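You operate a simulated robot arm through the tools that you are given. There is no shell and no other tool. Be economical: measure what you need, move in short steps, check, and stop when the job is done.

Carry out the task below with a simulated two-armed robot. There is one attempt and no reset: what you move stays moved.

JOB
Switch off and top up the gear oil to between the glass's lines.
Fine: pour from the oil jug, shut the brass cap, put the jug back. Set down upright: oil jug. Where these are worked on the way, their far stop is far enough and under half their travel is too little: brass cap.

It is judged by the outcome, as a careful person would: the job done as asked, and still so three seconds after it is handed in. It fails if anything else is knocked over, pushed out of place, dropped, spilled or broken. A push-on lid holds only when it is set on centred and level and pressed home; a screw cap is set on level and turned clockwise until tight.

ROBOT AND FRAMES
Two 7-joint arms with two-finger grippers on one trunk, on a base that drives. Base frame: it is fixed to the floor where the robot stands at the start and does not move with it; the origin is under the middle of the robot, x ahead of it, y to its left, z up. Units: cm, degrees, N and s.
The left shoulder is at the start at [9.9, 21.6, 109.1], the right one opposite. With the tool pointing down near the work surface each hand reaches from about 10 to 84 cm from the robot's upright axis, wherever it stands, measured 20 degrees to its own side. Places, roughly: brass cap [110, -90, 110]; drain valve handle [100, -90, 90]; end oil glass [160, -70, 100]; gear oil glass [110, -80, 100]; red isolator [70, 0, 70]. Payload 3.18 kg a hand.
The TCP of each hand is the grasp point between the finger pads, 3 cm short of the fingertips. In the tool frame z runs along the fingers and y along their closing line. Largest opening 14.4 cm; the body of the gripper starts 10.3 cm behind the TCP.
Orientation is that of the tool frame in the base frame, as a unit quaternion [w, x, y, z]. With the fingers straight down and closing along the base's y, the tool's x points along the base's -x, its y along +y and its z along -z.

CONTROLS
- The arms move only by the tool arm_command. It takes "left_commands", "right_commands" or both (then of equal length, played together; a hand with none holds still); each is one flat list of numbers, 7 for each row, row after row: the shift along the tool's x, y, z in cm, then the turn, a rotation vector about the tool's x, y, z in degrees, then the finger opening in cm, from 0 to 14.4. In form: [tx, ty, tz, rx, ry, rz, fingers, tx, ty, tz, rx, ry, rz, fingers, ...]. A call has 1 to 12 rows; each row is the pose to reach, as a shift and turn from the pose commanded when the call began, along the tool's axes at that moment. A row lasts 0.2 s, in which the tool goes at most 5 cm and 8.6 degrees; a call with a longer step from one row to the next is refused whole, and so is a gripper value outside its range. Where a pose cannot be reached the arm comes as near as it can. A force on the tool above 40 N (or 10 N above the force at the start of the call, whichever is more), or a blocked arm, ends the call early, and 0.2 s more pass. The fingers move at their own pace and stop on an object; they squeeze with about 24 N. The grip force told is the motor's: it shows also when the fingers shut on nothing. Time passes only in rows, and 0.2 s behind the last, so rows that repeat a pose let the fingers close. The reply holds the time, the measured pose of the TCP, the force on the tool along the base axes, the opening and the grip force, in the units named above and with some noise, with the torque about the TCP (base axes, N m) and any sound that the robot's microphone picked up.
- Cameras (640 x 400 px; columns grow to the right, rows downward): "scene" is now at [19.85, -3.98, 128.41]; the picture's right is [-0.44, -0.90, 0.00], its down [-0.48, 0.23, -0.85] and it looks along [0.76, -0.37, -0.53] (base axes); focal length 214 px, centre (320, 200). "left" rides on the left gripper at [7.7, -1.6, -14.3] in its tool frame; the picture's right is [0.21, 0.98, 0.00], its down [-0.84, 0.18, -0.51] and it looks along [-0.50, 0.11, 0.86] (tool axes); focal length 218 px, centre (320, 200). "right" rides on the right gripper at [7.6, 1.6, -14.3] in its tool frame; the picture's right is [-0.21, 0.98, 0.00], its down [-0.84, -0.18, -0.51] and it looks along [-0.50, -0.11, 0.86] (tool axes); focal length 218 px, centre (320, 200). There is no depth. A picture from a camera that has moved, and an enlarged one, comes with that camera's place and axes in the base frame and with its lens.
- grab_frame(camera): a new picture of that camera. No time passes.
- move_column(by): slides the trunk up (or, below 0, down) by that many cm; the arms and the scene camera ride with it, the base frame stays. It gives what a move gives, with no picture.
- roll_base(legs): drives the robot by 1 to 6 legs, each [ahead, left, turn to the left] in cm, cm and degrees, along the robot's own axes; the way and the turn of a leg run together, so that a leg with both is an arc; at most 150 cm and 180 degrees a leg. The arms and the cameras ride along, it lands a little off, and it stops where it bumps. It gives what a move gives.
- aim_head(pan, tilt): turns the head with the scene camera to pan (to the left, within 80 degrees either way) and tilt (down, from -29 to 69), counted from straight ahead of the robot. It gives what a move gives.
- close_up(camera, box): a new picture of the part [left, top, right, bottom] of that camera's present view, enlarged. No time passes.
- job_done(): hands the job in; it is judged then, once.

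Work in short steps. Places have to be worked out from the pictures, the camera data and where the tool is seen: move nearer, look again, correct. Check each grasp and each placing, and mend what went wrong. You have 120 turns and 108 pictures in all, those below and enlarged ones among them. Open the grippers and draw the arms clear of the work before you hand the job in, unless the task says otherwise; then end with one line.

The tools are called after "Call:" by a JSON object that holds its "op" and its "data". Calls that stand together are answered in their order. arm_command: Moves the arms, as the interface text tells. Its arguments: {"type":"object","properties":{"left_commands":{"type":"array"},"right_commands":{"type":"array"}},"required":[]} The other tools are called the same way: move_column (by) slides the trunk up or down; roll_base (legs) drives the base; aim_head (pan, tilt) turns the head that bears the scene camera; grab_frame (camera) takes a picture; close_up (camera, box) takes an enlarged picture of a part of a camera's view; job_done () hands the job in.

At the start:

```text
clock: 0.0
left_eef_pos: [41.86, -1.98, 117.87]
left_orientation: [-0.001, -0.001, 1.0, -0.001]
left_force: [0.6, 0.8, 0.3]
left_torque: [0.02, -0.01, -0.01]
left_opening: 14.41
left_gripper_force: 0.0
right_eef_pos: [38.62, -48.09, 118.45]
right_orientation: [0.0, 0.002, 1.0, 0.001]
right_force: [-0.2, 0.4, 0.1]
right_torque: [0.01, 0.01, 0.02]
right_opening: 14.4
right_gripper_force: 0.0
trunk travel left (down, up): [-17.5, 19.4]
robot x, y, heading: [-0.06, -0.16, -0.1]
head pan, tilt: [-26.0, 32.1]
```

scene: 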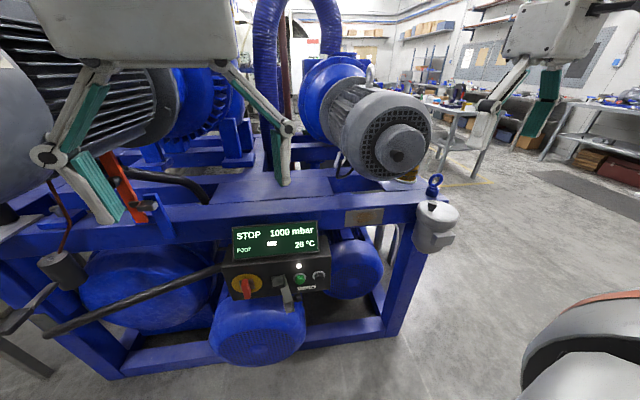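
right: 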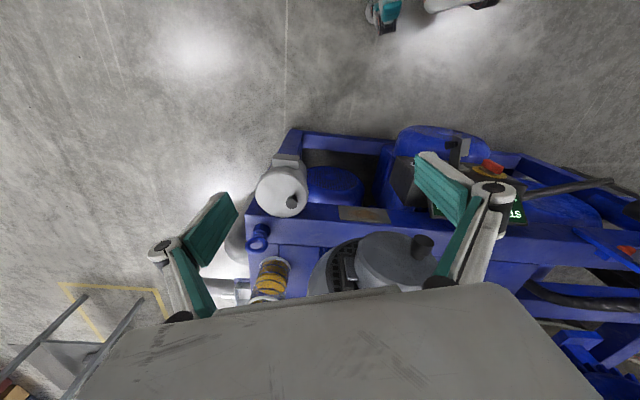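
left: 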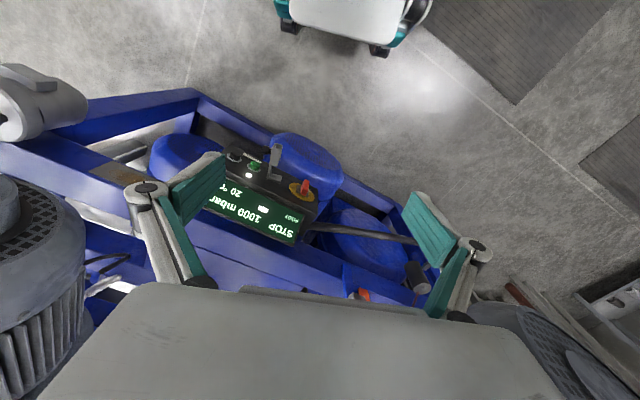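

The panel shows STOP with a red/yellow isolator at its lower left. I look closer at it and at the surroundings.

Call:
{"op": "close_up", "data": {"camera": "scene", "box": [210, 210, 350, 310]}}

Call:
{"op": "aim_head", "data": {"pan": -50, "tilt": 15}}

Call:
{"op": "grab_frame", "data": {"camera": "scene"}}

```text
4.00 times, centred on (280, 260) of scene
camera zoom: at [19.85, -3.98, 128.41], right [-0.44, -0.9, 0.0], down [-0.48, 0.23, -0.85], along [0.76, -0.37, -0.53], focal length 858 px, centre (480, -40)
```

zoom: 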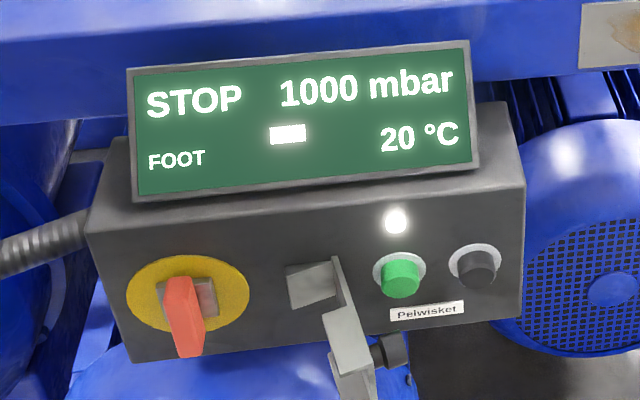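

```text
clock: 0.9
left_eef_pos: [41.9, -1.97, 117.82]
left_orientation: [-0.001, -0.001, 1.0, -0.001]
left_force: [0.0, -0.2, 0.0]
left_torque: [-0.01, 0.0, -0.03]
left_opening: 14.41
left_gripper_force: 0.0
right_eef_pos: [38.69, -48.01, 118.38]
right_orientation: [0.0, 0.001, 1.0, 0.0]
right_force: [0.2, 0.8, -0.9]
right_torque: [0.0, -0.01, 0.01]
right_opening: 14.42
right_gripper_force: 0.0
trunk travel left (down, up): [-17.5, 19.4]
robot x, y, heading: [0.19, -0.31, 0.1]
head pan, tilt: [-50.0, 15.0]
```

```text
103 pictures are left
camera scene: at [17.81, -7.2, 131.15], right [-0.77, -0.64, 0.0], down [-0.17, 0.2, -0.97], along [0.62, -0.74, -0.26], focal length 214 px, centre (320, 200)
```

scene: 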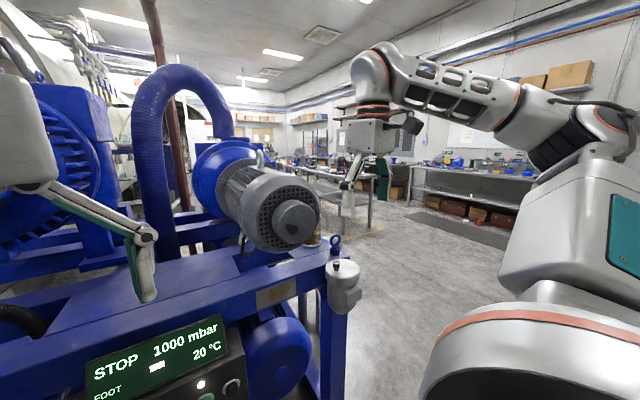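

The handle is about [69, -2, 70]. I survey for the jug, cap and glass by turning the head.

Call:
{"op": "aim_head", "data": {"pan": -75, "tilt": 25}}

Call:
{"op": "grab_frame", "data": {"camera": "scene"}}

Call:
{"op": "aim_head", "data": {"pan": 40, "tilt": 25}}

Call:
{"op": "grab_frame", "data": {"camera": "scene"}}

Call:
{"op": "aim_head", "data": {"pan": -10, "tilt": 45}}

Call:
{"op": "grab_frame", "data": {"camera": "scene"}}

```text
clock: 1.8
left_eef_pos: [41.91, -1.94, 117.91]
left_orientation: [-0.001, -0.001, 1.0, -0.001]
left_force: [-0.2, 0.5, -0.2]
left_torque: [0.01, -0.01, 0.01]
left_opening: 14.39
left_gripper_force: 0.1
right_eef_pos: [38.7, -48.14, 118.37]
right_orientation: [0.0, 0.001, 1.0, 0.0]
right_force: [0.3, 0.0, 0.6]
right_torque: [0.0, 0.01, 0.0]
right_opening: 14.39
right_gripper_force: 0.0
trunk travel left (down, up): [-17.5, 19.4]
robot x, y, heading: [-0.1, 0.32, -0.1]
head pan, tilt: [-75.0, 25.0]
```

```text
102 pictures are left
camera scene: at [14.19, -8.95, 129.54], right [-0.97, -0.26, 0.0], down [-0.11, 0.41, -0.91], along [0.24, -0.88, -0.42], focal length 214 px, centre (320, 200)
```

scene: 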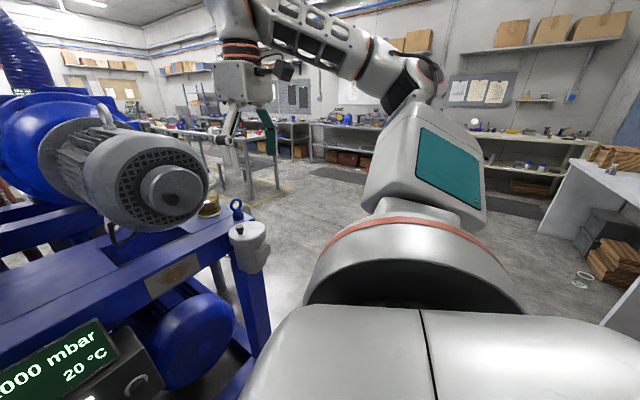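

```text
clock: 3.7
left_eef_pos: [41.85, -1.96, 117.87]
left_orientation: [-0.001, -0.002, 1.0, 0.0]
left_force: [-0.2, -0.9, -0.5]
left_torque: [0.01, 0.01, 0.0]
left_opening: 14.38
left_gripper_force: 0.0
right_eef_pos: [38.71, -48.03, 118.39]
right_orientation: [-0.001, 0.001, 1.0, -0.001]
right_force: [-0.8, -0.2, 0.3]
right_torque: [-0.01, 0.02, 0.0]
right_opening: 14.38
right_gripper_force: 0.0
trunk travel left (down, up): [-17.5, 19.4]
robot x, y, heading: [0.14, -0.21, 0.2]
head pan, tilt: [40.0, 25.0]
```

```text
101 pictures are left
camera scene: at [18.86, 5.87, 129.53], right [0.64, -0.77, 0.0], down [-0.32, -0.27, -0.91], along [0.69, 0.58, -0.42], focal length 214 px, centre (320, 200)
```

scene: 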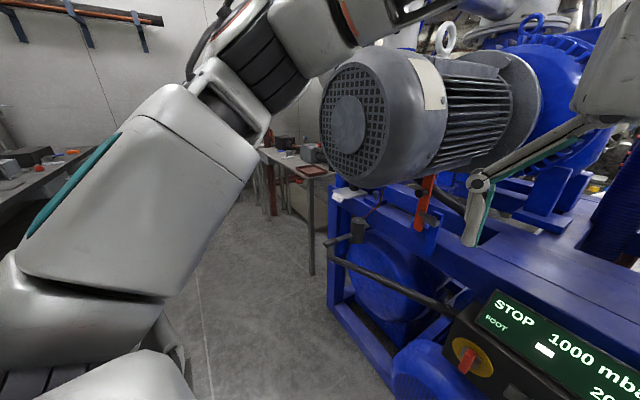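

```text
clock: 4.9
left_eef_pos: [41.81, -1.93, 117.88]
left_orientation: [-0.001, -0.002, 1.0, 0.0]
left_force: [0.0, 0.4, -0.2]
left_torque: [0.02, 0.02, -0.01]
left_opening: 14.38
left_gripper_force: 0.0
right_eef_pos: [38.65, -48.07, 118.35]
right_orientation: [0.0, 0.001, 1.0, 0.0]
right_force: [-0.1, 0.5, -0.1]
right_torque: [0.0, 0.04, 0.0]
right_opening: 14.38
right_gripper_force: 0.1
trunk travel left (down, up): [-17.5, 19.4]
robot x, y, heading: [0.1, 0.09, 0.2]
head pan, tilt: [-10.0, 45.0]
```

```text
100 pictures are left
camera scene: at [19.81, -1.45, 126.48], right [-0.17, -0.98, 0.0], down [-0.7, 0.12, -0.71], along [0.7, -0.12, -0.71], focal length 214 px, centre (320, 200)
```

scene: 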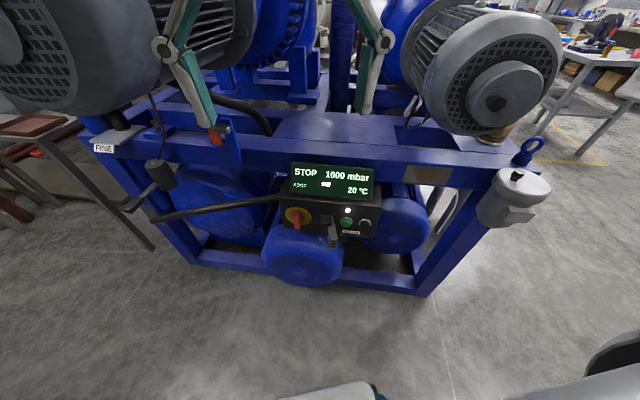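

I estimate the machine's front is yawed about -18° and the isolator is at roughly [69,-2,70]. I pitch the left hand forward and lower it to inspect the panel with its camera.

Call:
{"op": "arm_command", "data": {"left_commands": [-0.27, 0.55, 3.82, 0, -8.18, 0, 14.4, -0.54, 1.1, 7.64, 0, -16.36, 0, 14.4, -0.81, 1.65, 11.46, 0, -24.54, 0, 14.4, -1.08, 2.2, 15.28, 0, -32.7, 0, 14.4, -1.35, 2.75, 19.1, 0, -40.9, 0, 14.4, -1.62, 3.3, 22.9, 0, -49.1, 0, 14.4, -1.9, 3.85, 26.7, 0, -57.3, 0, 14.4, -2.16, 4.4, 30.5, 0, -65.4, 0, 14.4, -2.43, 4.95, 34.4, 0, -73.6, 0, 14.4, -2.7, 5.5, 38.2, 0, -81.8, 0, 14.4, -3, 6, 42, 0, -90, 0, 14.4]}}

Call:
{"op": "grab_frame", "data": {"camera": "left"}}

Call:
{"op": "grab_frame", "data": {"camera": "scene"}}

```text
clock: 6.6
left_eef_pos: [46.43, 0.79, 96.91]
left_orientation: [0.503, -0.114, 0.851, -0.098]
left_force: [-0.3, 0.3, -0.1]
left_torque: [0.03, 0.02, 0.04]
left_opening: 14.39
left_gripper_force: 0.1
left hand out of reach, approached as far as the arm can: row 8
right_eef_pos: [38.85, -48.04, 118.31]
right_orientation: [0.0, 0.0, 1.0, 0.0]
right_force: [0.0, -0.1, -0.3]
right_torque: [0.01, 0.06, 0.01]
right_opening: 14.41
right_gripper_force: 0.1
trunk travel left (down, up): [-17.5, 19.4]
robot x, y, heading: [-0.23, -0.4, 0.2]
head pan, tilt: [-10.0, 45.0]
stopped in row 8 (left hand): the arm was blocked; the commanded pose is now the measured one
```

```text
99 pictures are left
camera left: at [30.58, -2.29, 97.84], right [-0.19, 0.87, -0.45], down [-0.07, 0.45, 0.89], along [0.98, 0.2, -0.03], focal length 218 px, centre (320, 200)
```

left: 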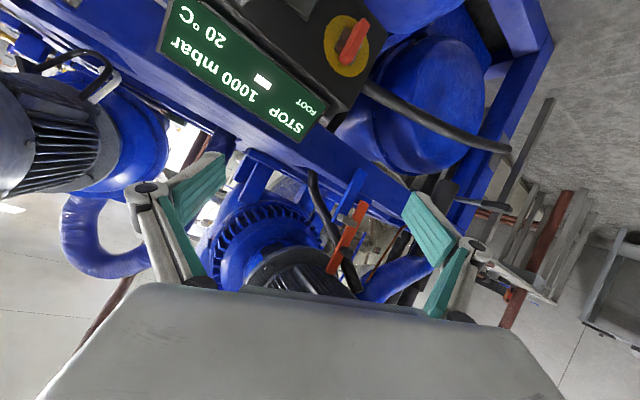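

```text
98 pictures are left
camera scene: at [19.9, -1.49, 126.45], right [-0.17, -0.98, 0.0], down [-0.7, 0.12, -0.71], along [0.7, -0.12, -0.71], focal length 214 px, centre (320, 200)
```

scene: 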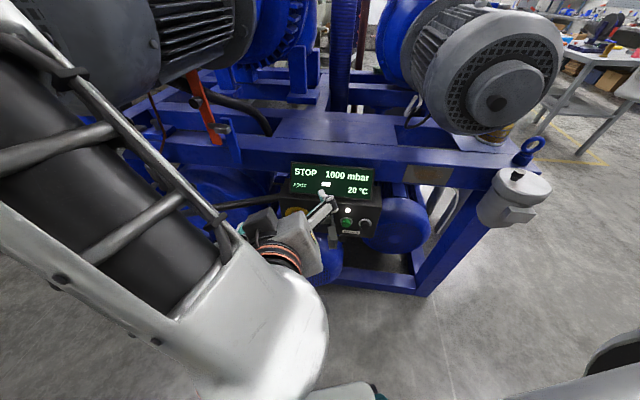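

The arm is folded too tightly. I back the base off 18 cm and lower the trunk 12 cm for room, which makes a horizontal hand reachable.

Call:
{"op": "roll_base", "data": {"legs": [[-18, 0, 0]]}}

Call:
{"op": "move_column", "data": {"by": -12}}

Call:
{"op": "grab_frame", "data": {"camera": "left"}}

```text
clock: 8.2
left_eef_pos: [28.31, 0.71, 97.15]
left_orientation: [0.505, -0.113, 0.85, -0.099]
left_force: [-0.8, 0.0, 0.6]
left_torque: [0.0, -0.02, 0.0]
left_opening: 14.41
left_gripper_force: 0.1
right_eef_pos: [20.73, -47.98, 118.29]
right_orientation: [0.0, 0.0, 1.0, -0.001]
right_force: [-0.4, 0.0, 0.7]
right_torque: [-0.02, -0.02, 0.0]
right_opening: 14.42
right_gripper_force: 0.0
trunk travel left (down, up): [-17.5, 19.4]
robot x, y, heading: [-17.69, 0.31, -0.0]
head pan, tilt: [-10.0, 45.0]
```

```text
clock: 9.2
left_eef_pos: [34.24, 7.36, 85.34]
left_orientation: [0.508, -0.188, 0.84, -0.024]
left_force: [0.1, -0.2, -1.0]
left_torque: [0.01, 0.0, -0.01]
left_opening: 14.39
left_gripper_force: 0.1
right_eef_pos: [21.7, -48.08, 107.81]
right_orientation: [-0.019, 0.001, 1.0, 0.0]
right_force: [-0.8, 0.5, 0.3]
right_torque: [0.02, 0.04, -0.01]
right_opening: 14.38
right_gripper_force: 0.1
trunk travel left (down, up): [-8.0, 28.9]
robot x, y, heading: [-17.64, -0.23, 0.3]
head pan, tilt: [-10.0, 45.0]
stopped: the arm was blocked; the commanded pose is now the measured one
```

```text
97 pictures are left
camera left: at [19.33, 1.18, 86.14], right [-0.37, 0.84, -0.4], down [-0.14, 0.38, 0.92], along [0.92, 0.4, -0.02], focal length 218 px, centre (320, 200)
```

left: 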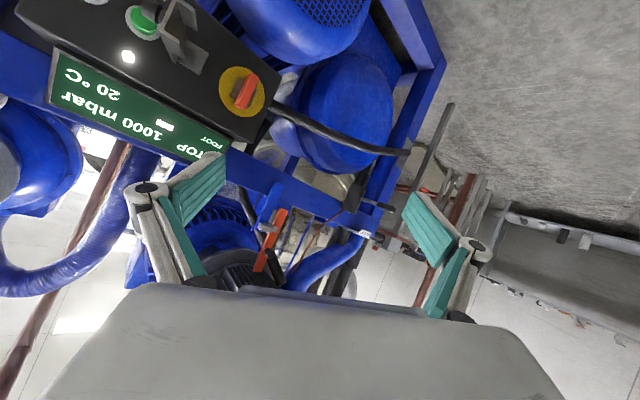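

Now there is room ahead. I bring the left hand to a horizontal pose aligned with the machine (tool z along [0.95,-0.31,0]) at about [42,5,74].

Call:
{"op": "arm_command", "data": {"left_commands": [1.2, -0.3, 2, 5.15, -4.08, 3.62, 14.4, 2.4, -0.6, 4, 10.3, -8.17, 7.23, 14.4, 3.6, -0.95, 6, 15.45, -12.25, 10.85, 14.4, 4.8, -1.3, 8, 20.6, -16.3, 14.5, 14.4, 6, -1.6, 10, 25.75, -20.4, 18.1, 14.4, 7.15, -1.9, 11.8, 30.9, -24.5, 21.7, 14.4]}}

Call:
{"op": "grab_frame", "data": {"camera": "left"}}

```text
clock: 9.8
left_eef_pos: [38.34, 6.92, 87.7]
left_orientation: [0.559, -0.208, 0.794, -0.121]
left_force: [-0.7, 0.2, -0.1]
left_torque: [-0.01, 0.0, 0.01]
left_opening: 14.42
left_gripper_force: 0.1
right_eef_pos: [21.68, -48.06, 108.12]
right_orientation: [-0.016, 0.001, 1.0, 0.0]
right_force: [0.3, 0.1, -0.3]
right_torque: [-0.03, 0.03, -0.01]
right_opening: 14.4
right_gripper_force: 0.0
trunk travel left (down, up): [-8.0, 28.9]
robot x, y, heading: [-17.94, 0.22, 0.2]
head pan, tilt: [-10.0, 45.0]
stopped in row 2 (left hand): the arm was blocked; the commanded pose is now the measured one
```

```text
96 pictures are left
camera left: at [23.18, 1.38, 87.01], right [-0.25, 0.77, -0.59], down [-0.27, 0.53, 0.8], along [0.93, 0.36, 0.07], focal length 218 px, centre (320, 200)
```

left: 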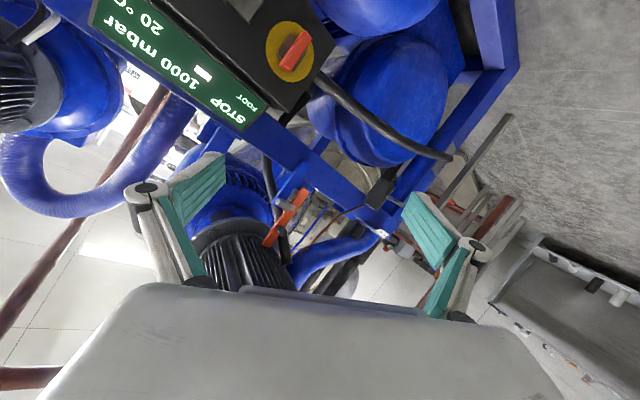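

Something still blocks the arm; I check the scene view for what it touches.

Call:
{"op": "aim_head", "data": {"pan": 25, "tilt": 50}}

Call:
{"op": "grab_frame", "data": {"camera": "scene"}}

```text
clock: 10.8
left_eef_pos: [38.39, 6.8, 87.94]
left_orientation: [0.56, -0.208, 0.793, -0.121]
left_force: [-0.9, -0.3, -0.8]
left_torque: [-0.02, 0.0, 0.0]
left_opening: 14.41
left_gripper_force: 0.1
right_eef_pos: [21.64, -48.0, 108.15]
right_orientation: [-0.016, 0.0, 1.0, 0.0]
right_force: [0.0, 0.2, 0.1]
right_torque: [0.04, -0.01, -0.02]
right_opening: 14.37
right_gripper_force: 0.0
trunk travel left (down, up): [-8.0, 28.9]
robot x, y, heading: [-17.85, -0.01, 0.1]
head pan, tilt: [25.0, 50.0]
```

```text
95 pictures are left
camera scene: at [10.96, 3.23, 114.31], right [0.42, -0.91, 0.0], down [-0.69, -0.32, -0.64], along [0.58, 0.27, -0.77], focal length 214 px, centre (320, 200)
```

scene: 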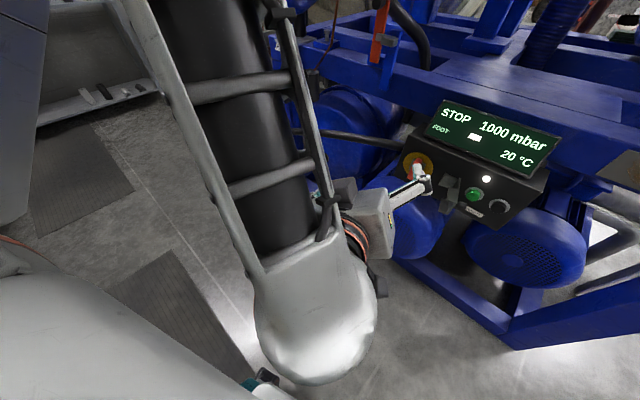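

The forearm is folded back over the wrist, so horizontal is past the wrist limit here. I back off another 22 cm and then extend the arm forward before rotating.

Call:
{"op": "roll_base", "data": {"legs": [[-22, 0, 0]]}}

```text
clock: 12.3
left_eef_pos: [23.25, 5.89, 87.99]
left_orientation: [0.559, -0.203, 0.794, -0.125]
left_force: [0.1, 0.6, 0.0]
left_torque: [-0.01, 0.01, 0.0]
left_opening: 14.42
left_gripper_force: 0.0
right_eef_pos: [5.84, -48.87, 108.16]
right_orientation: [-0.014, 0.006, 1.0, -0.001]
right_force: [0.4, -0.3, 0.0]
right_torque: [0.05, 0.03, 0.01]
right_opening: 14.4
right_gripper_force: 0.2
trunk travel left (down, up): [-8.0, 28.9]
robot x, y, heading: [-33.42, -0.54, -0.5]
head pan, tilt: [25.0, 50.0]
stopped in leg 1: the robot was blocked; the commanded pose is now the measured one
```

The base bumped something behind at x=-33; fine. I extend the hand forward 22 cm first, then rotate it to the aligned horizontal pose.

Call:
{"op": "arm_command", "data": {"left_commands": [-0.2, -0.5, 4.6, 0, 0, 0, 14.4, -0.4, -1, 9.2, 0, 0, 0, 14.4, -0.6, -1.5, 13.8, 0, 0, 0, 14.4, -0.8, -2, 18.4, 0, 0, 0, 14.4, -0.94, -2.36, 22.7, 0, 0, 0, 14.4, -0.94, -2.36, 22.7, 4.8, -3, 6, 14.4, -0.94, -2.36, 22.7, 9.6, -6, 12, 14.4, -0.94, -2.36, 22.7, 14.3, -9, 17.9, 14.4, -0.94, -2.36, 22.7, 19, -12, 23.9, 14.4, -0.94, -2.36, 22.7, 23.8, -15, 29.8, 14.4]}}

Call:
{"op": "grab_frame", "data": {"camera": "left"}}

Call:
{"op": "grab_frame", "data": {"camera": "scene"}}

```text
clock: 14.0
left_eef_pos: [48.05, 8.16, 88.85]
left_orientation: [0.617, -0.183, 0.759, -0.098]
left_force: [-1.3, -1.1, -0.4]
left_torque: [0.04, 0.04, 0.01]
left_opening: 14.41
left_gripper_force: 0.1
left hand out of reach, approached as far as the arm can: row 6, 7, 8
right_eef_pos: [5.68, -48.82, 108.36]
right_orientation: [-0.012, 0.006, 1.0, 0.0]
right_force: [0.1, -0.4, 0.8]
right_torque: [-0.02, -0.02, 0.01]
right_opening: 14.39
right_gripper_force: 0.1
trunk travel left (down, up): [-8.0, 28.9]
robot x, y, heading: [-33.37, -0.53, -0.5]
head pan, tilt: [25.0, 50.0]
stopped in row 8 (left hand): the arm was blocked; the commanded pose is now the measured one
```

```text
94 pictures are left
camera left: at [33.19, 2.43, 85.79], right [-0.19, 0.81, -0.55], down [-0.38, 0.46, 0.8], along [0.91, 0.36, 0.22], focal length 218 px, centre (320, 200)
```

left: 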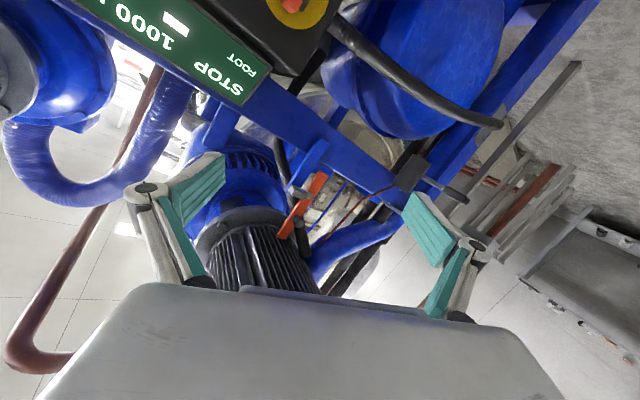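

```text
93 pictures are left
camera scene: at [-4.4, 2.53, 114.37], right [0.41, -0.91, 0.0], down [-0.7, -0.32, -0.64], along [0.59, 0.27, -0.77], focal length 214 px, centre (320, 200)
```

scene: 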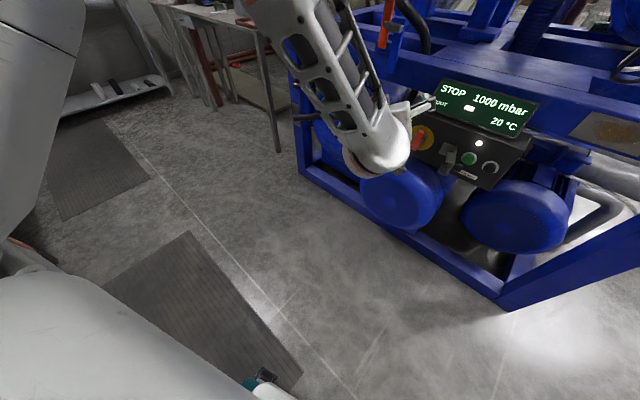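

It appears a roll joint saturates in this direction. I test rolling the tool the other way (-85° about tool z) in place.

Call:
{"op": "arm_command", "data": {"left_commands": [0, 0, 0, 0, 0, -8.5, 14.4, 0, 0, 0, 0, 0, -17, 14.4, 0, 0, 0, 0, 0, -25.5, 14.4, 0, 0, 0, 0, 0, -34, 14.4, 0, 0, 0, 0, 0, -42.5, 14.4, 0, 0, 0, 0, 0, -51, 14.4, 0, 0, 0, 0, 0, -59.5, 14.4, 0, 0, 0, 0, 0, -68, 14.4, 0, 0, 0, 0, 0, -76.5, 14.4, 0, 0, 0, 0, 0, -85, 14.4]}}

Call:
{"op": "grab_frame", "data": {"camera": "left"}}

```text
clock: 16.2
left_eef_pos: [48.18, 7.71, 89.0]
left_orientation: [-0.387, 0.651, -0.437, 0.486]
left_force: [0.2, -0.2, 0.4]
left_torque: [0.03, -0.01, 0.0]
left_opening: 14.38
left_gripper_force: 0.1
left hand out of reach, approached as far as the arm can: row 1, 2, 3, 4, 5, 6, 7, 8, 9, 10
right_eef_pos: [5.72, -48.85, 108.17]
right_orientation: [-0.013, 0.006, 1.0, -0.001]
right_force: [-0.2, 0.0, 0.4]
right_torque: [-0.02, -0.02, -0.01]
right_opening: 14.44
right_gripper_force: 0.0
trunk travel left (down, up): [-8.0, 28.9]
robot x, y, heading: [-33.61, -0.53, -0.5]
head pan, tilt: [25.0, 50.0]
```

```text
92 pictures are left
camera left: at [35.81, -0.19, 95.98], right [-0.16, -0.51, -0.85], down [-0.65, 0.7, -0.3], along [0.74, 0.5, -0.44], focal length 218 px, centre (320, 200)
```

left: 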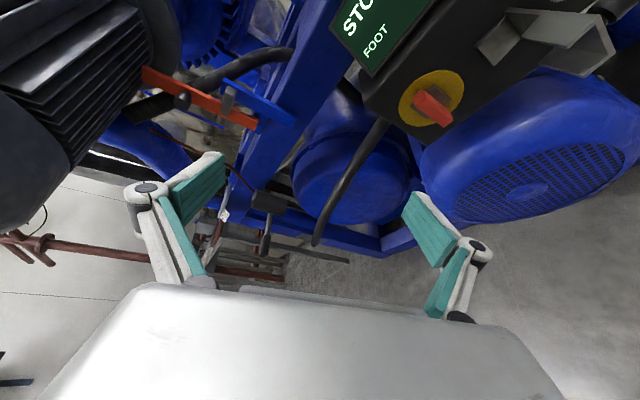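

Rolling this way works. I continue to the camera-up horizontal pose and lower to about z=80.

Call:
{"op": "arm_command", "data": {"left_commands": [-0.34, 1, -0.1, -1.23, 2.81, -7.6, 14.4, -0.7, 2, -0.2, -2.47, 5.62, -15.2, 14.4, -1, 3, -0.3, -3.7, 8.43, -22.8, 14.4, -1.4, 4, -0.4, -4.93, 11.24, -30.4, 14.4, -1.7, 5, -0.5, -6.17, 14.05, -38, 14.4, -2.1, 6, -0.6, -7.4, 16.87, -45.6, 14.4, -2.4, 7, -0.65, -8.63, 19.68, -53.2, 14.4, -2.75, 8, -0.75, -9.87, 22.5, -60.8, 14.4, -3.1, 8.94, -0.84, -11.1, 25.3, -68.4, 14.4]}}

Call:
{"op": "grab_frame", "data": {"camera": "left"}}

```text
clock: 17.6
left_eef_pos: [48.72, 5.2, 91.43]
left_orientation: [-0.092, 0.77, -0.125, 0.619]
left_force: [0.4, 0.3, -0.2]
left_torque: [-0.01, 0.02, -0.01]
left_opening: 14.41
left_gripper_force: 0.0
left hand out of reach, approached as far as the arm can: row 1, 2, 3, 4, 5, 6, 7
right_eef_pos: [5.74, -48.77, 108.3]
right_orientation: [-0.013, 0.006, 1.0, 0.0]
right_force: [0.0, -0.1, -0.7]
right_torque: [-0.03, 0.01, 0.0]
right_opening: 14.4
right_gripper_force: 0.0
trunk travel left (down, up): [-8.0, 28.9]
robot x, y, heading: [-33.27, -0.54, -0.4]
head pan, tilt: [25.0, 50.0]
stopped in row 7 (left hand): the arm was blocked; the commanded pose is now the measured one
```

```text
91 pictures are left
camera left: at [36.56, 4.64, 102.23], right [-0.04, -0.99, -0.1], down [-0.68, 0.09, -0.73], along [0.73, 0.04, -0.68], focal length 218 px, centre (320, 200)
```

left: 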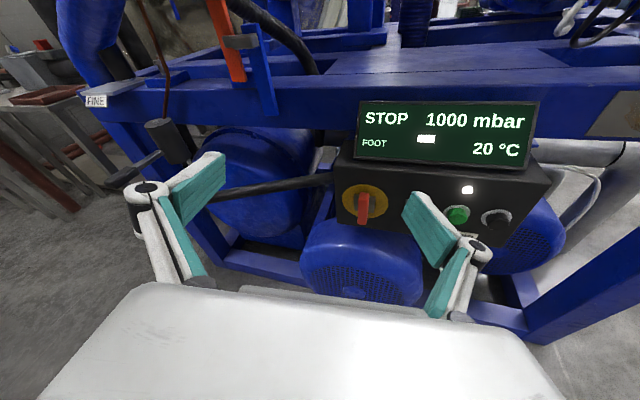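

This is a good view with the hand nearly horizontal. I zoom on the isolator and the lever beside it.

Call:
{"op": "close_up", "data": {"camera": "left", "box": [320, 150, 440, 225]}}

```text
5.33 times, centred on (380, 188) of left
camera zoom: at [36.56, 4.64, 102.23], right [-0.04, -0.99, -0.1], down [-0.68, 0.09, -0.73], along [0.73, 0.04, -0.68], focal length 1164 px, centre (0, 267)
```

zoom: 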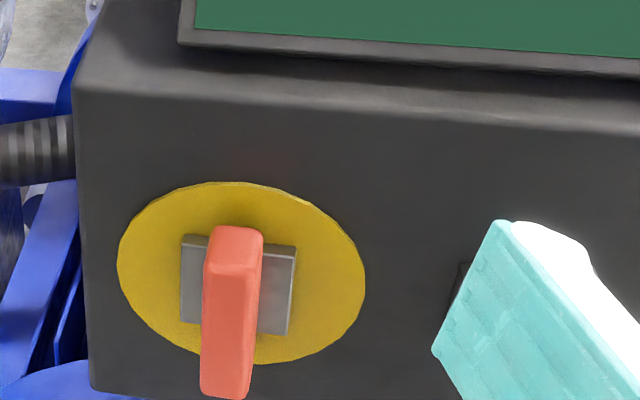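

Isolator handle: a vertical red bar around [65.7,-2.2,73.7] (triangulated). I move to a pre-grasp 12 cm in front of it, yawed -18°.

Call:
{"op": "arm_command", "data": {"left_commands": [-2.5, 1.56, 1.8, -3.2, 1.74, -2.9, 10, -5, 3.12, 3.6, -6.4, 3.5, -5.8, 10, -7.5, 4.7, 5.4, -9.5, 5.2, -8.8, 8, -10, 6.2, 7.2, -12.7, 7, -11.7, 8, -12.5, 7.8, 8.97, -15.9, 8.7, -14.6, 8]}}

Call:
{"op": "grab_frame", "data": {"camera": "left"}}

```text
clock: 18.7
left_eef_pos: [59.57, 2.04, 90.68]
left_orientation: [0.022, 0.774, -0.032, 0.632]
left_force: [0.7, 0.0, -0.2]
left_torque: [0.0, -0.06, 0.01]
left_opening: 8.01
left_gripper_force: 0.0
left hand out of reach, approached as far as the arm can: row 1, 2, 3, 4, 5
right_eef_pos: [5.77, -48.76, 108.14]
right_orientation: [-0.014, 0.006, 1.0, -0.001]
right_force: [0.2, 0.8, 0.0]
right_torque: [0.02, 0.05, 0.01]
right_opening: 14.41
right_gripper_force: 0.1
trunk travel left (down, up): [-8.0, 28.9]
robot x, y, heading: [-33.2, -0.32, -0.8]
head pan, tilt: [25.0, 50.0]
stopped in row 5 (left hand): the arm was blocked; the commanded pose is now the measured one
```

```text
89 pictures are left
camera left: at [47.38, 4.51, 101.01], right [-0.03, -0.98, 0.2], down [-0.68, -0.12, -0.73], along [0.74, -0.16, -0.66], focal length 218 px, centre (320, 200)
```

left: 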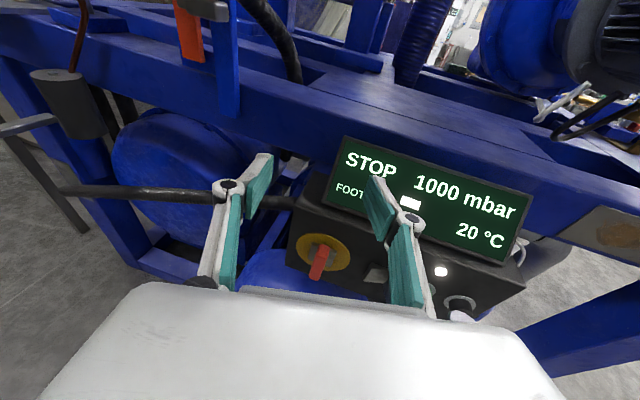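

Lowering is limited. I look at the arm posture from the scene camera.

Call:
{"op": "aim_head", "data": {"pan": 15, "tilt": 25}}

Call:
{"op": "grab_frame", "data": {"camera": "scene"}}

```text
clock: 19.6
left_eef_pos: [59.55, 1.8, 90.93]
left_orientation: [0.023, 0.773, -0.032, 0.633]
left_force: [0.1, 0.3, 0.5]
left_torque: [-0.01, -0.02, 0.02]
left_opening: 8.0
left_gripper_force: 0.1
right_eef_pos: [5.77, -48.81, 108.24]
right_orientation: [-0.014, 0.006, 1.0, -0.001]
right_force: [0.0, 0.8, -0.4]
right_torque: [0.01, -0.01, -0.02]
right_opening: 14.39
right_gripper_force: 0.0
trunk travel left (down, up): [-8.0, 28.9]
robot x, y, heading: [-33.27, 0.01, -0.6]
head pan, tilt: [15.0, 25.0]
```

```text
88 pictures are left
camera scene: at [-2.36, 1.64, 118.05], right [0.25, -0.97, 0.0], down [-0.41, -0.11, -0.91], along [0.88, 0.23, -0.42], focal length 214 px, centre (320, 200)
```

scene: 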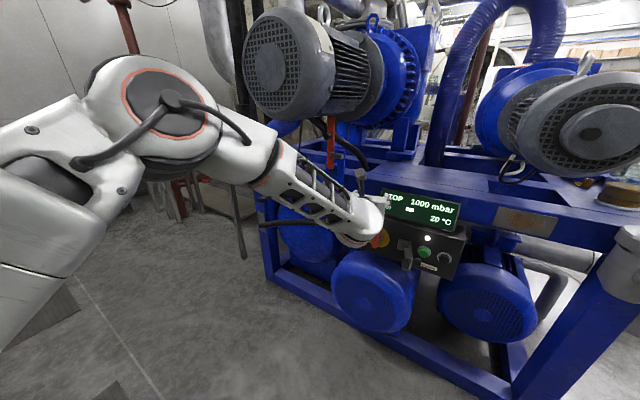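

I lower the trunk by 8 to carry the hand down.

Call:
{"op": "move_column", "data": {"by": -7.9}}

Call:
{"op": "grab_frame", "data": {"camera": "left"}}

```text
clock: 20.7
left_eef_pos: [59.58, 1.42, 75.19]
left_orientation: [0.022, 0.808, -0.03, 0.588]
left_force: [-0.4, 0.8, 1.2]
left_torque: [0.0, 0.03, 0.02]
left_opening: 8.01
left_gripper_force: 0.1
right_eef_pos: [5.65, -48.72, 100.36]
right_orientation: [-0.013, 0.006, 1.0, 0.0]
right_force: [-0.6, -1.0, -0.1]
right_torque: [-0.01, -0.03, 0.02]
right_opening: 14.41
right_gripper_force: 0.1
trunk travel left (down, up): [-0.1, 36.8]
robot x, y, heading: [-33.2, -0.85, -0.5]
head pan, tilt: [15.0, 25.0]
```

```text
87 pictures are left
camera left: at [48.56, 4.0, 86.85], right [-0.01, -0.98, 0.2], down [-0.75, -0.12, -0.65], along [0.66, -0.16, -0.74], focal length 218 px, centre (320, 200)
```

left: 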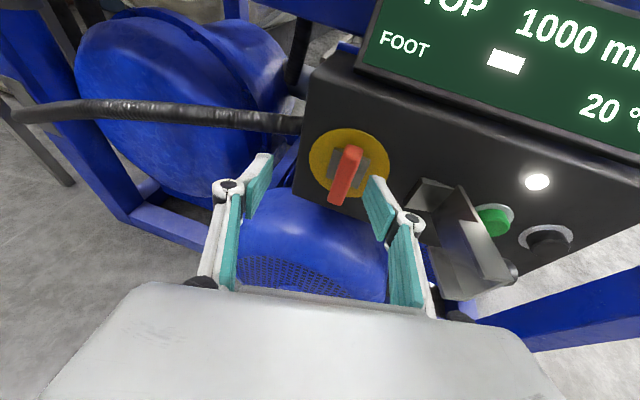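

The hand is now at z=75 and the disc centre triangulates to about [68,-2.8,71.4]. I align the hand with the panel normal, 9 cm out, at the handle's height.

Call:
{"op": "arm_command", "data": {"left_commands": [-1.2, 0.5, 0.4, -4.6, 5.9, 0.7, 7, -2.4, 0.9, 0.8, -9.1, 11.9, 1.4, 6, -3.6, 1.4, 1.2, -13.7, 17.8, 2.1, 6, -3.6, 1.4, 1.2, -13.7, 17.8, 2.1, 6]}}

Call:
{"op": "grab_frame", "data": {"camera": "left"}}

```text
clock: 21.6
left_eef_pos: [64.86, 0.85, 79.7]
left_orientation: [0.043, 0.782, -0.016, 0.622]
left_force: [-3.8, -0.3, 2.9]
left_torque: [-0.08, -0.08, -0.16]
left_opening: 6.6
left_gripper_force: 0.7
left hand out of reach, approached as far as the arm can: row 1, 2, 3, 4
right_eef_pos: [5.71, -48.79, 100.42]
right_orientation: [-0.013, 0.007, 1.0, -0.001]
right_force: [0.2, 0.5, -0.2]
right_torque: [-0.05, 0.04, 0.0]
right_opening: 14.42
right_gripper_force: 0.0
trunk travel left (down, up): [-0.1, 36.8]
robot x, y, heading: [-33.7, -0.73, -0.3]
head pan, tilt: [15.0, 25.0]
stopped in row 4 (left hand): the force on the tool passed its limit at 281 N (the readings are from after the stop); the commanded pose is now the measured one
```

```text
86 pictures are left
camera left: at [53.03, 3.88, 90.34], right [-0.03, -0.97, 0.25], down [-0.7, -0.16, -0.7], along [0.71, -0.2, -0.67], focal length 218 px, centre (320, 200)
```

left: 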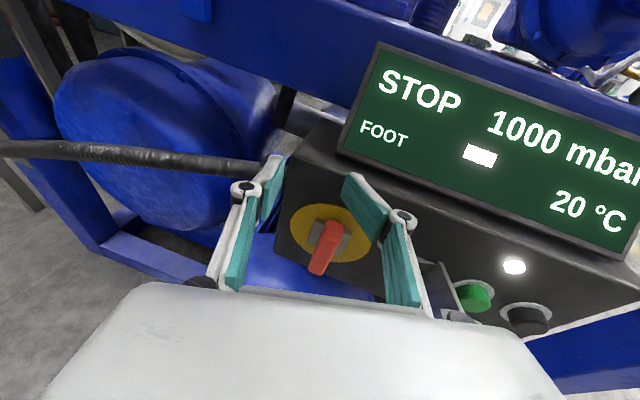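

The IK traded position for orientation and the hand bumped the box top; nothing looks moved. I back off and instead use a 22° pitched-down approach, which is reachable.

Call:
{"op": "arm_command", "data": {"left_commands": [0, 0, -4, 0, 0, 0, 6.5, -2.3, 0.5, -4, -2.7, -3.1, 1.8, 6.5, -4.6, 1, -4, -5.3, -6.2, 3.5, 6.5, -6.85, 1.5, -4, -8, -9.3, 5.3, 6.5, -6.85, 1.5, -4, -8, -9.3, 5.3, 6.5]}}

Call:
{"op": "grab_frame", "data": {"camera": "left"}}

```text
clock: 22.8
left_eef_pos: [58.65, 0.04, 71.92]
left_orientation: [0.022, 0.857, -0.087, 0.507]
left_force: [0.4, -0.1, -0.9]
left_torque: [0.03, 0.02, -0.02]
left_opening: 6.49
left_gripper_force: 0.0
left hand out of reach, approached as far as the arm can: row 1, 2, 3, 4
right_eef_pos: [5.57, -48.89, 100.42]
right_orientation: [-0.014, 0.007, 1.0, 0.0]
right_force: [-0.6, 0.1, -0.3]
right_torque: [-0.01, -0.01, 0.01]
right_opening: 14.4
right_gripper_force: 0.0
trunk travel left (down, up): [-0.1, 36.8]
robot x, y, heading: [-33.29, -0.71, -0.9]
head pan, tilt: [15.0, 25.0]
```

```text
85 pictures are left
camera left: at [50.22, 2.46, 85.63], right [-0.07, -0.99, 0.13], down [-0.87, -0.01, -0.5], along [0.5, -0.15, -0.86], focal length 218 px, centre (320, 200)
```

left: 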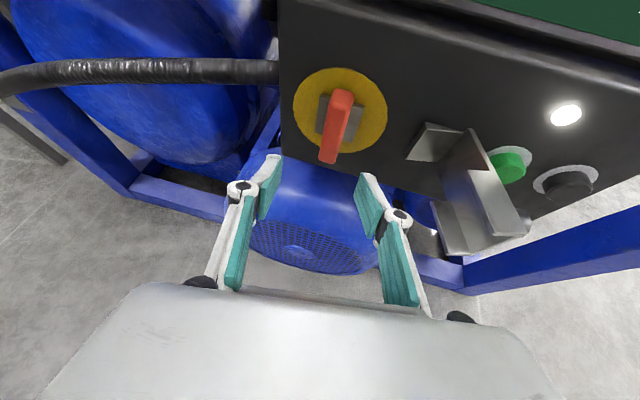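

The hand is at 29° pitch and the bar spans z≈70–76 with its front at x≈64.5. I set a reachable pose (pitch 30°, yaw -16°) just in front and check.

Call:
{"op": "arm_command", "data": {"left_commands": [0.7, -0.1, 0.1, -1, -4, 0.3, 6.5, 1.36, -0.17, 0.18, -2, -8, 0.7, 6.5, 1.36, -0.17, 0.18, -2, -8, 0.7, 6.5]}}

Call:
{"op": "grab_frame", "data": {"camera": "left"}}

```text
clock: 23.6
left_eef_pos: [59.84, -1.09, 75.15]
left_orientation: [0.072, 0.858, -0.122, 0.493]
left_force: [0.2, 0.0, 0.7]
left_torque: [0.0, -0.03, 0.0]
left_opening: 6.49
left_gripper_force: 0.1
right_eef_pos: [5.69, -48.81, 100.26]
right_orientation: [-0.015, 0.007, 1.0, -0.001]
right_force: [0.6, 0.3, 1.0]
right_torque: [0.01, 0.01, 0.0]
right_opening: 14.42
right_gripper_force: 0.1
trunk travel left (down, up): [-0.1, 36.8]
robot x, y, heading: [-33.45, -0.25, -0.8]
head pan, tilt: [15.0, 25.0]
```

```text
84 pictures are left
camera left: at [52.31, 2.98, 88.88], right [-0.17, -0.97, 0.18], down [-0.88, 0.07, -0.47], along [0.44, -0.24, -0.86], focal length 218 px, centre (320, 200)
```

left: 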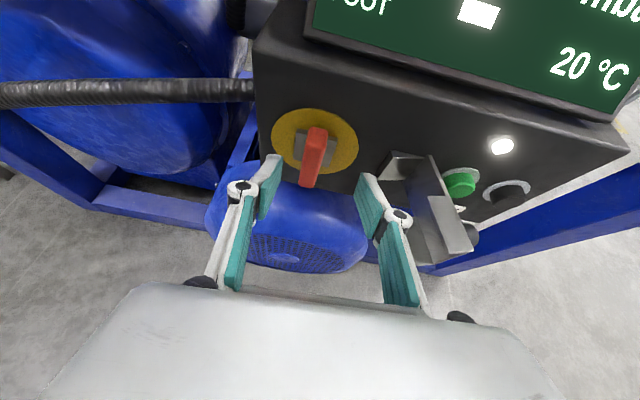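

Reached. The bar is centred between the fingers laterally; I advance 4.6 cm to straddle it.

Call:
{"op": "arm_command", "data": {"left_commands": [0.3, -0.3, 2, 0, 0, 0, 6.5, 0.5, -0.6, 3.6, 0, 0, 0, 6.5, 0.58, -0.6, 4.6, 0, 0, 0, 6.5]}}

Call:
{"op": "grab_frame", "data": {"camera": "left"}}

```text
clock: 24.4
left_eef_pos: [64.16, -1.84, 73.28]
left_orientation: [0.073, 0.859, -0.122, 0.493]
left_force: [-9.5, 2.1, 1.1]
left_torque: [-0.11, 0.01, -0.37]
left_opening: 6.65
left_gripper_force: 0.3
right_eef_pos: [5.79, -48.77, 100.25]
right_orientation: [-0.012, 0.006, 1.0, -0.001]
right_force: [0.0, -0.3, -0.3]
right_torque: [-0.02, -0.02, 0.01]
right_opening: 14.4
right_gripper_force: 0.1
trunk travel left (down, up): [-0.1, 36.8]
robot x, y, heading: [-33.44, -0.53, -0.7]
head pan, tilt: [15.0, 25.0]
```

```text
83 pictures are left
camera left: at [56.51, 2.31, 87.14], right [-0.18, -0.97, 0.19], down [-0.88, 0.07, -0.47], along [0.44, -0.25, -0.86], focal length 218 px, centre (320, 200)
```

left: 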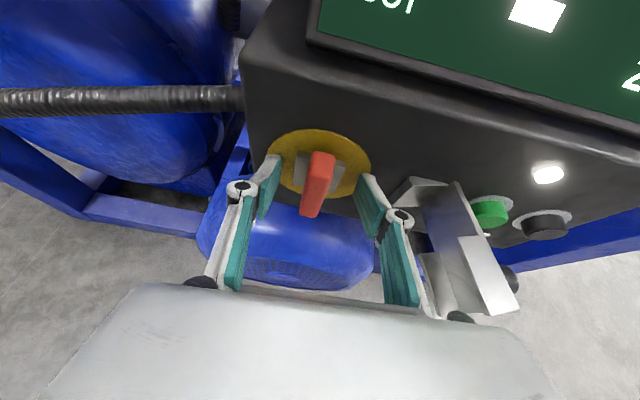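

Fingertips straddle the bar and just touch the face. I back off 0.5 cm and close.

Call:
{"op": "arm_command", "data": {"left_commands": [0, 0, -0.5, 0, 0, 0, 6.5, 0, 0, -0.5, 0, 0, 0, 0, 0, 0, -0.5, 0, 0, 0, 0, 0, 0, -0.5, 0, 0, 0, 0]}}

Call:
{"op": "grab_frame", "data": {"camera": "left"}}

```text
clock: 25.4
left_eef_pos: [63.79, -1.37, 73.5]
left_orientation: [0.071, 0.858, -0.12, 0.494]
left_force: [1.9, 5.4, -0.3]
left_torque: [0.12, 0.09, 0.29]
left_opening: 3.96
left_gripper_force: 45.3
right_eef_pos: [5.77, -48.83, 100.34]
right_orientation: [-0.014, 0.006, 1.0, 0.0]
right_force: [-0.3, 0.7, 0.8]
right_torque: [0.0, -0.01, 0.02]
right_opening: 14.41
right_gripper_force: 0.1
trunk travel left (down, up): [-0.1, 36.8]
robot x, y, heading: [-33.36, -0.05, -0.6]
head pan, tilt: [15.0, 25.0]
```

```text
82 pictures are left
camera left: at [56.23, 2.62, 87.27], right [-0.17, -0.97, 0.19], down [-0.88, 0.07, -0.47], along [0.45, -0.24, -0.86], focal length 218 px, centre (320, 200)
```

left: 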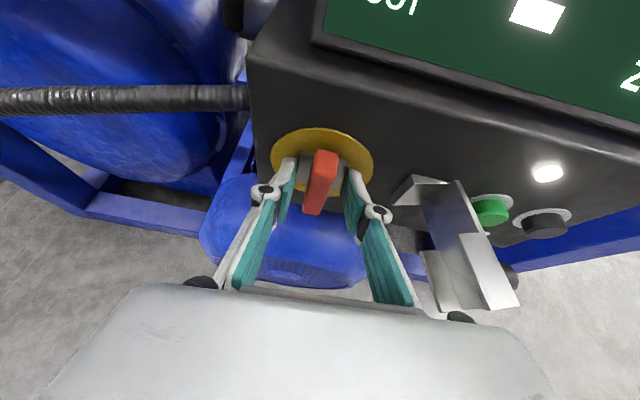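

The fingers clamp the grey block (4 cm) behind the bar. I open a bit, back out ~1.6 cm, and close on the red bar itself.

Call:
{"op": "arm_command", "data": {"left_commands": [0, 0, 0, 0, 0, 0, 5.5, 0, 0, -1.6, 0, 0, 0, 5.5, 0, 0, -1.6, 0, 0, 0, 0, 0, 0, -1.6, 0, 0, 0, 0, 0, 0, -1.6, 0, 0, 0, 0]}}

Call:
{"op": "grab_frame", "data": {"camera": "left"}}

```text
clock: 26.6
left_eef_pos: [62.56, -0.93, 74.35]
left_orientation: [0.073, 0.858, -0.121, 0.494]
left_force: [2.5, 10.6, 1.3]
left_torque: [0.33, 0.15, -0.03]
left_opening: 1.8
left_gripper_force: 44.9
right_eef_pos: [5.84, -48.69, 100.26]
right_orientation: [-0.013, 0.006, 1.0, 0.0]
right_force: [-0.3, -0.8, -0.1]
right_torque: [0.03, -0.03, -0.01]
right_opening: 14.4
right_gripper_force: 0.0
trunk travel left (down, up): [-0.1, 36.8]
robot x, y, heading: [-33.21, -0.39, -0.6]
head pan, tilt: [15.0, 25.0]
```

```text
81 pictures are left
camera left: at [54.92, 3.09, 88.18], right [-0.17, -0.97, 0.19], down [-0.88, 0.06, -0.47], along [0.45, -0.24, -0.86], focal length 218 px, centre (320, 200)
```

left: 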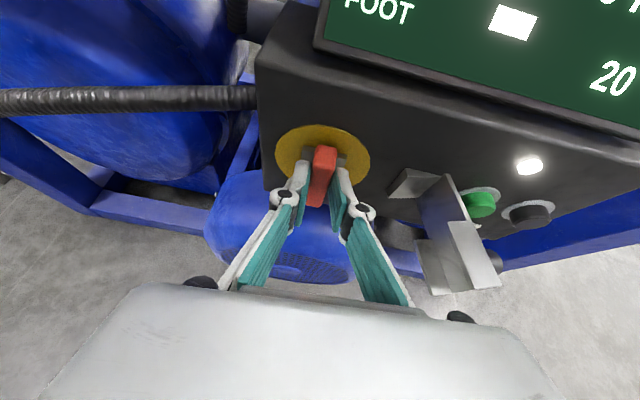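

The red bar itself is gripped (1.8 cm). I turn counter-clockwise about the panel normal by 32° as a first trial.

Call:
{"op": "arm_command", "data": {"left_commands": [-0.01, -0.28, 0.02, -4, -0.3, -6.9, 0, -0.06, -0.56, 0.06, -8, -0.6, -13.8, 0, -0.14, -0.83, 0.11, -12, -0.9, -20.7, 0, -0.25, -1.08, 0.19, -16, -1.2, -27.6, 0]}}

Call:
{"op": "grab_frame", "data": {"camera": "left"}}

```text
clock: 27.6
left_eef_pos: [62.99, 0.27, 74.06]
left_orientation: [0.304, 0.848, 0.021, 0.433]
left_force: [3.9, 25.3, -0.1]
left_torque: [0.19, -1.0, 0.49]
left_opening: 1.82
left_gripper_force: 44.8
right_eef_pos: [5.81, -48.63, 100.45]
right_orientation: [-0.015, 0.006, 1.0, -0.001]
right_force: [-0.6, 0.0, 0.4]
right_torque: [0.04, 0.02, 0.01]
right_opening: 14.42
right_gripper_force: 0.0
trunk travel left (down, up): [-0.1, 36.8]
robot x, y, heading: [-33.39, -0.64, -0.8]
head pan, tilt: [15.0, 25.0]
```

```text
80 pictures are left
camera left: at [57.53, 11.04, 85.04], right [-0.09, -0.73, 0.67], down [-0.95, -0.14, -0.29], along [0.31, -0.66, -0.68], focal length 218 px, centre (320, 200)
```

left: 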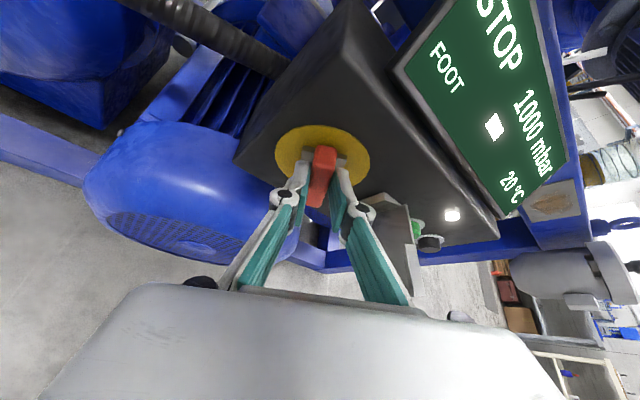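

The handle follows the hand. I continue another 58° CCW, with a small leftward correction for the side force.

Call:
{"op": "arm_command", "data": {"left_commands": [0.05, -0.4, -0.01, -4.1, -0.3, -7.2, 0, 0.06, -0.8, 0, -8.3, -0.6, -14.3, 0, 0.04, -1.2, 0.02, -12.4, -0.9, -21.5, 0, -0.08, -1.46, 0.1, -16.6, -1.2, -28.7, 0, -0.23, -1.7, 0.2, -20.7, -1.5, -35.9, 0, -0.41, -1.9, 0.31, -24.9, -1.8, -43, 0, -0.6, -2.07, 0.44, -28.9, -2.1, -50.1, 0]}}

Call:
{"op": "grab_frame", "data": {"camera": "left"}}

```text
clock: 29.2
left_eef_pos: [63.37, 1.42, 72.09]
left_orientation: [0.651, 0.669, 0.264, 0.241]
left_force: [2.8, 22.1, -6.4]
left_torque: [0.72, -0.66, 0.5]
left_opening: 1.81
left_gripper_force: 44.8
right_eef_pos: [5.9, -48.74, 100.47]
right_orientation: [-0.014, 0.007, 1.0, -0.002]
right_force: [0.9, 0.3, -0.3]
right_torque: [0.0, 0.0, 0.0]
right_opening: 14.41
right_gripper_force: 0.0
trunk travel left (down, up): [-0.1, 36.8]
robot x, y, heading: [-33.14, -0.41, -0.7]
head pan, tilt: [15.0, 25.0]
```

```text
79 pictures are left
camera left: at [59.55, 17.23, 70.8], right [0.19, 0.13, 0.97], down [-0.96, -0.19, 0.21], along [0.21, -0.97, 0.09], focal length 218 px, centre (320, 200)
```

left: 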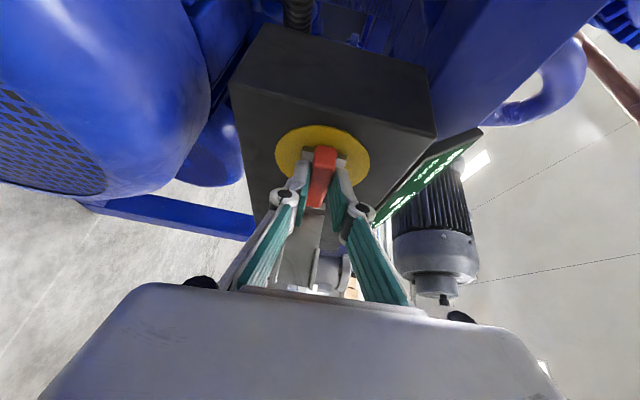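

The handle is now about 90° turned. I check the display from the scene camera.

Call:
{"op": "grab_frame", "data": {"camera": "scene"}}

```text
78 pictures are left
camera scene: at [4.61, 1.66, 107.75], right [0.25, -0.97, 0.0], down [-0.41, -0.11, -0.91], along [0.88, 0.23, -0.42], focal length 214 px, centre (320, 200)
```

scene: 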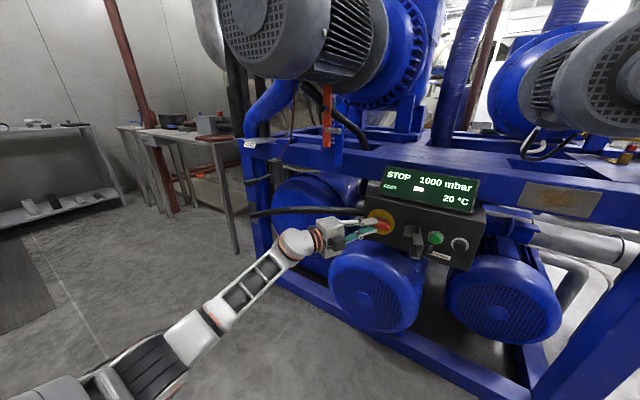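

Call:
{"op": "close_up", "data": {"camera": "scene", "box": [350, 150, 510, 280]}}

```text
3.08 times, centred on (430, 215) of scene
camera zoom: at [4.61, 1.66, 107.75], right [0.25, -0.97, 0.0], down [-0.41, -0.11, -0.91], along [0.88, 0.23, -0.42], focal length 660 px, centre (-18, 154)
```

zoom: 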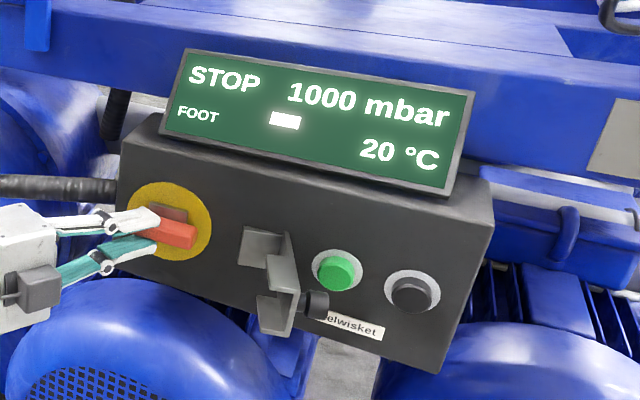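

The lamp has gone out: isolator off. I nudge ~8° more to be at the stop, then release and back away.

Call:
{"op": "arm_command", "data": {"left_commands": [-0.01, -0.28, 0.02, -4, -0.3, -6.9, 0, -0.01, -0.28, 0.02, -4, -0.3, -6.9, 0]}}

Call:
{"op": "arm_command", "data": {"left_commands": [0, 0, 0, 0, 0, 0, 5.5, 0, 0, 0, 0, 0, 0, 5.5, 0, 0, -4, 0, 0, 0, 5.5, 0, 0, -8, 0, 0, 0, 5.5]}}

Call:
{"op": "close_up", "data": {"camera": "scene", "box": [350, 150, 510, 280]}}

```text
clock: 29.8
left_eef_pos: [63.34, 1.36, 71.87]
left_orientation: [0.689, 0.629, 0.292, 0.208]
left_force: [1.9, 21.9, -6.0]
left_torque: [1.31, -0.62, 0.96]
left_opening: 2.09
left_gripper_force: 45.2
right_eef_pos: [5.66, -48.75, 100.36]
right_orientation: [-0.014, 0.006, 1.0, -0.002]
right_force: [0.7, 0.1, -0.2]
right_torque: [-0.02, -0.03, 0.02]
right_opening: 14.42
right_gripper_force: 0.0
trunk travel left (down, up): [-0.1, 36.8]
robot x, y, heading: [-33.36, -0.79, -0.9]
head pan, tilt: [15.0, 25.0]
```

```text
clock: 30.8
left_eef_pos: [57.9, 6.89, 71.85]
left_orientation: [0.69, 0.631, 0.29, 0.206]
left_force: [-1.0, -0.9, 0.0]
left_torque: [-0.01, 0.02, -0.03]
left_opening: 5.5
left_gripper_force: 0.1
right_eef_pos: [5.73, -48.77, 100.42]
right_orientation: [-0.014, 0.007, 1.0, -0.001]
right_force: [-0.2, 0.4, 0.1]
right_torque: [-0.02, 0.0, -0.05]
right_opening: 14.42
right_gripper_force: 0.1
trunk travel left (down, up): [-0.1, 36.8]
robot x, y, heading: [-33.58, -0.28, -0.7]
head pan, tilt: [15.0, 25.0]
```

```text
3.08 times, centred on (430, 215) of scene
camera zoom: at [4.51, 1.55, 107.8], right [0.25, -0.97, 0.0], down [-0.41, -0.11, -0.91], along [0.88, 0.23, -0.42], focal length 660 px, centre (-18, 154)
```

zoom: 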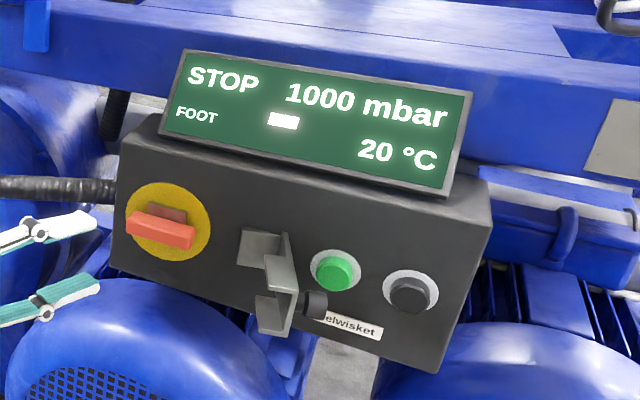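

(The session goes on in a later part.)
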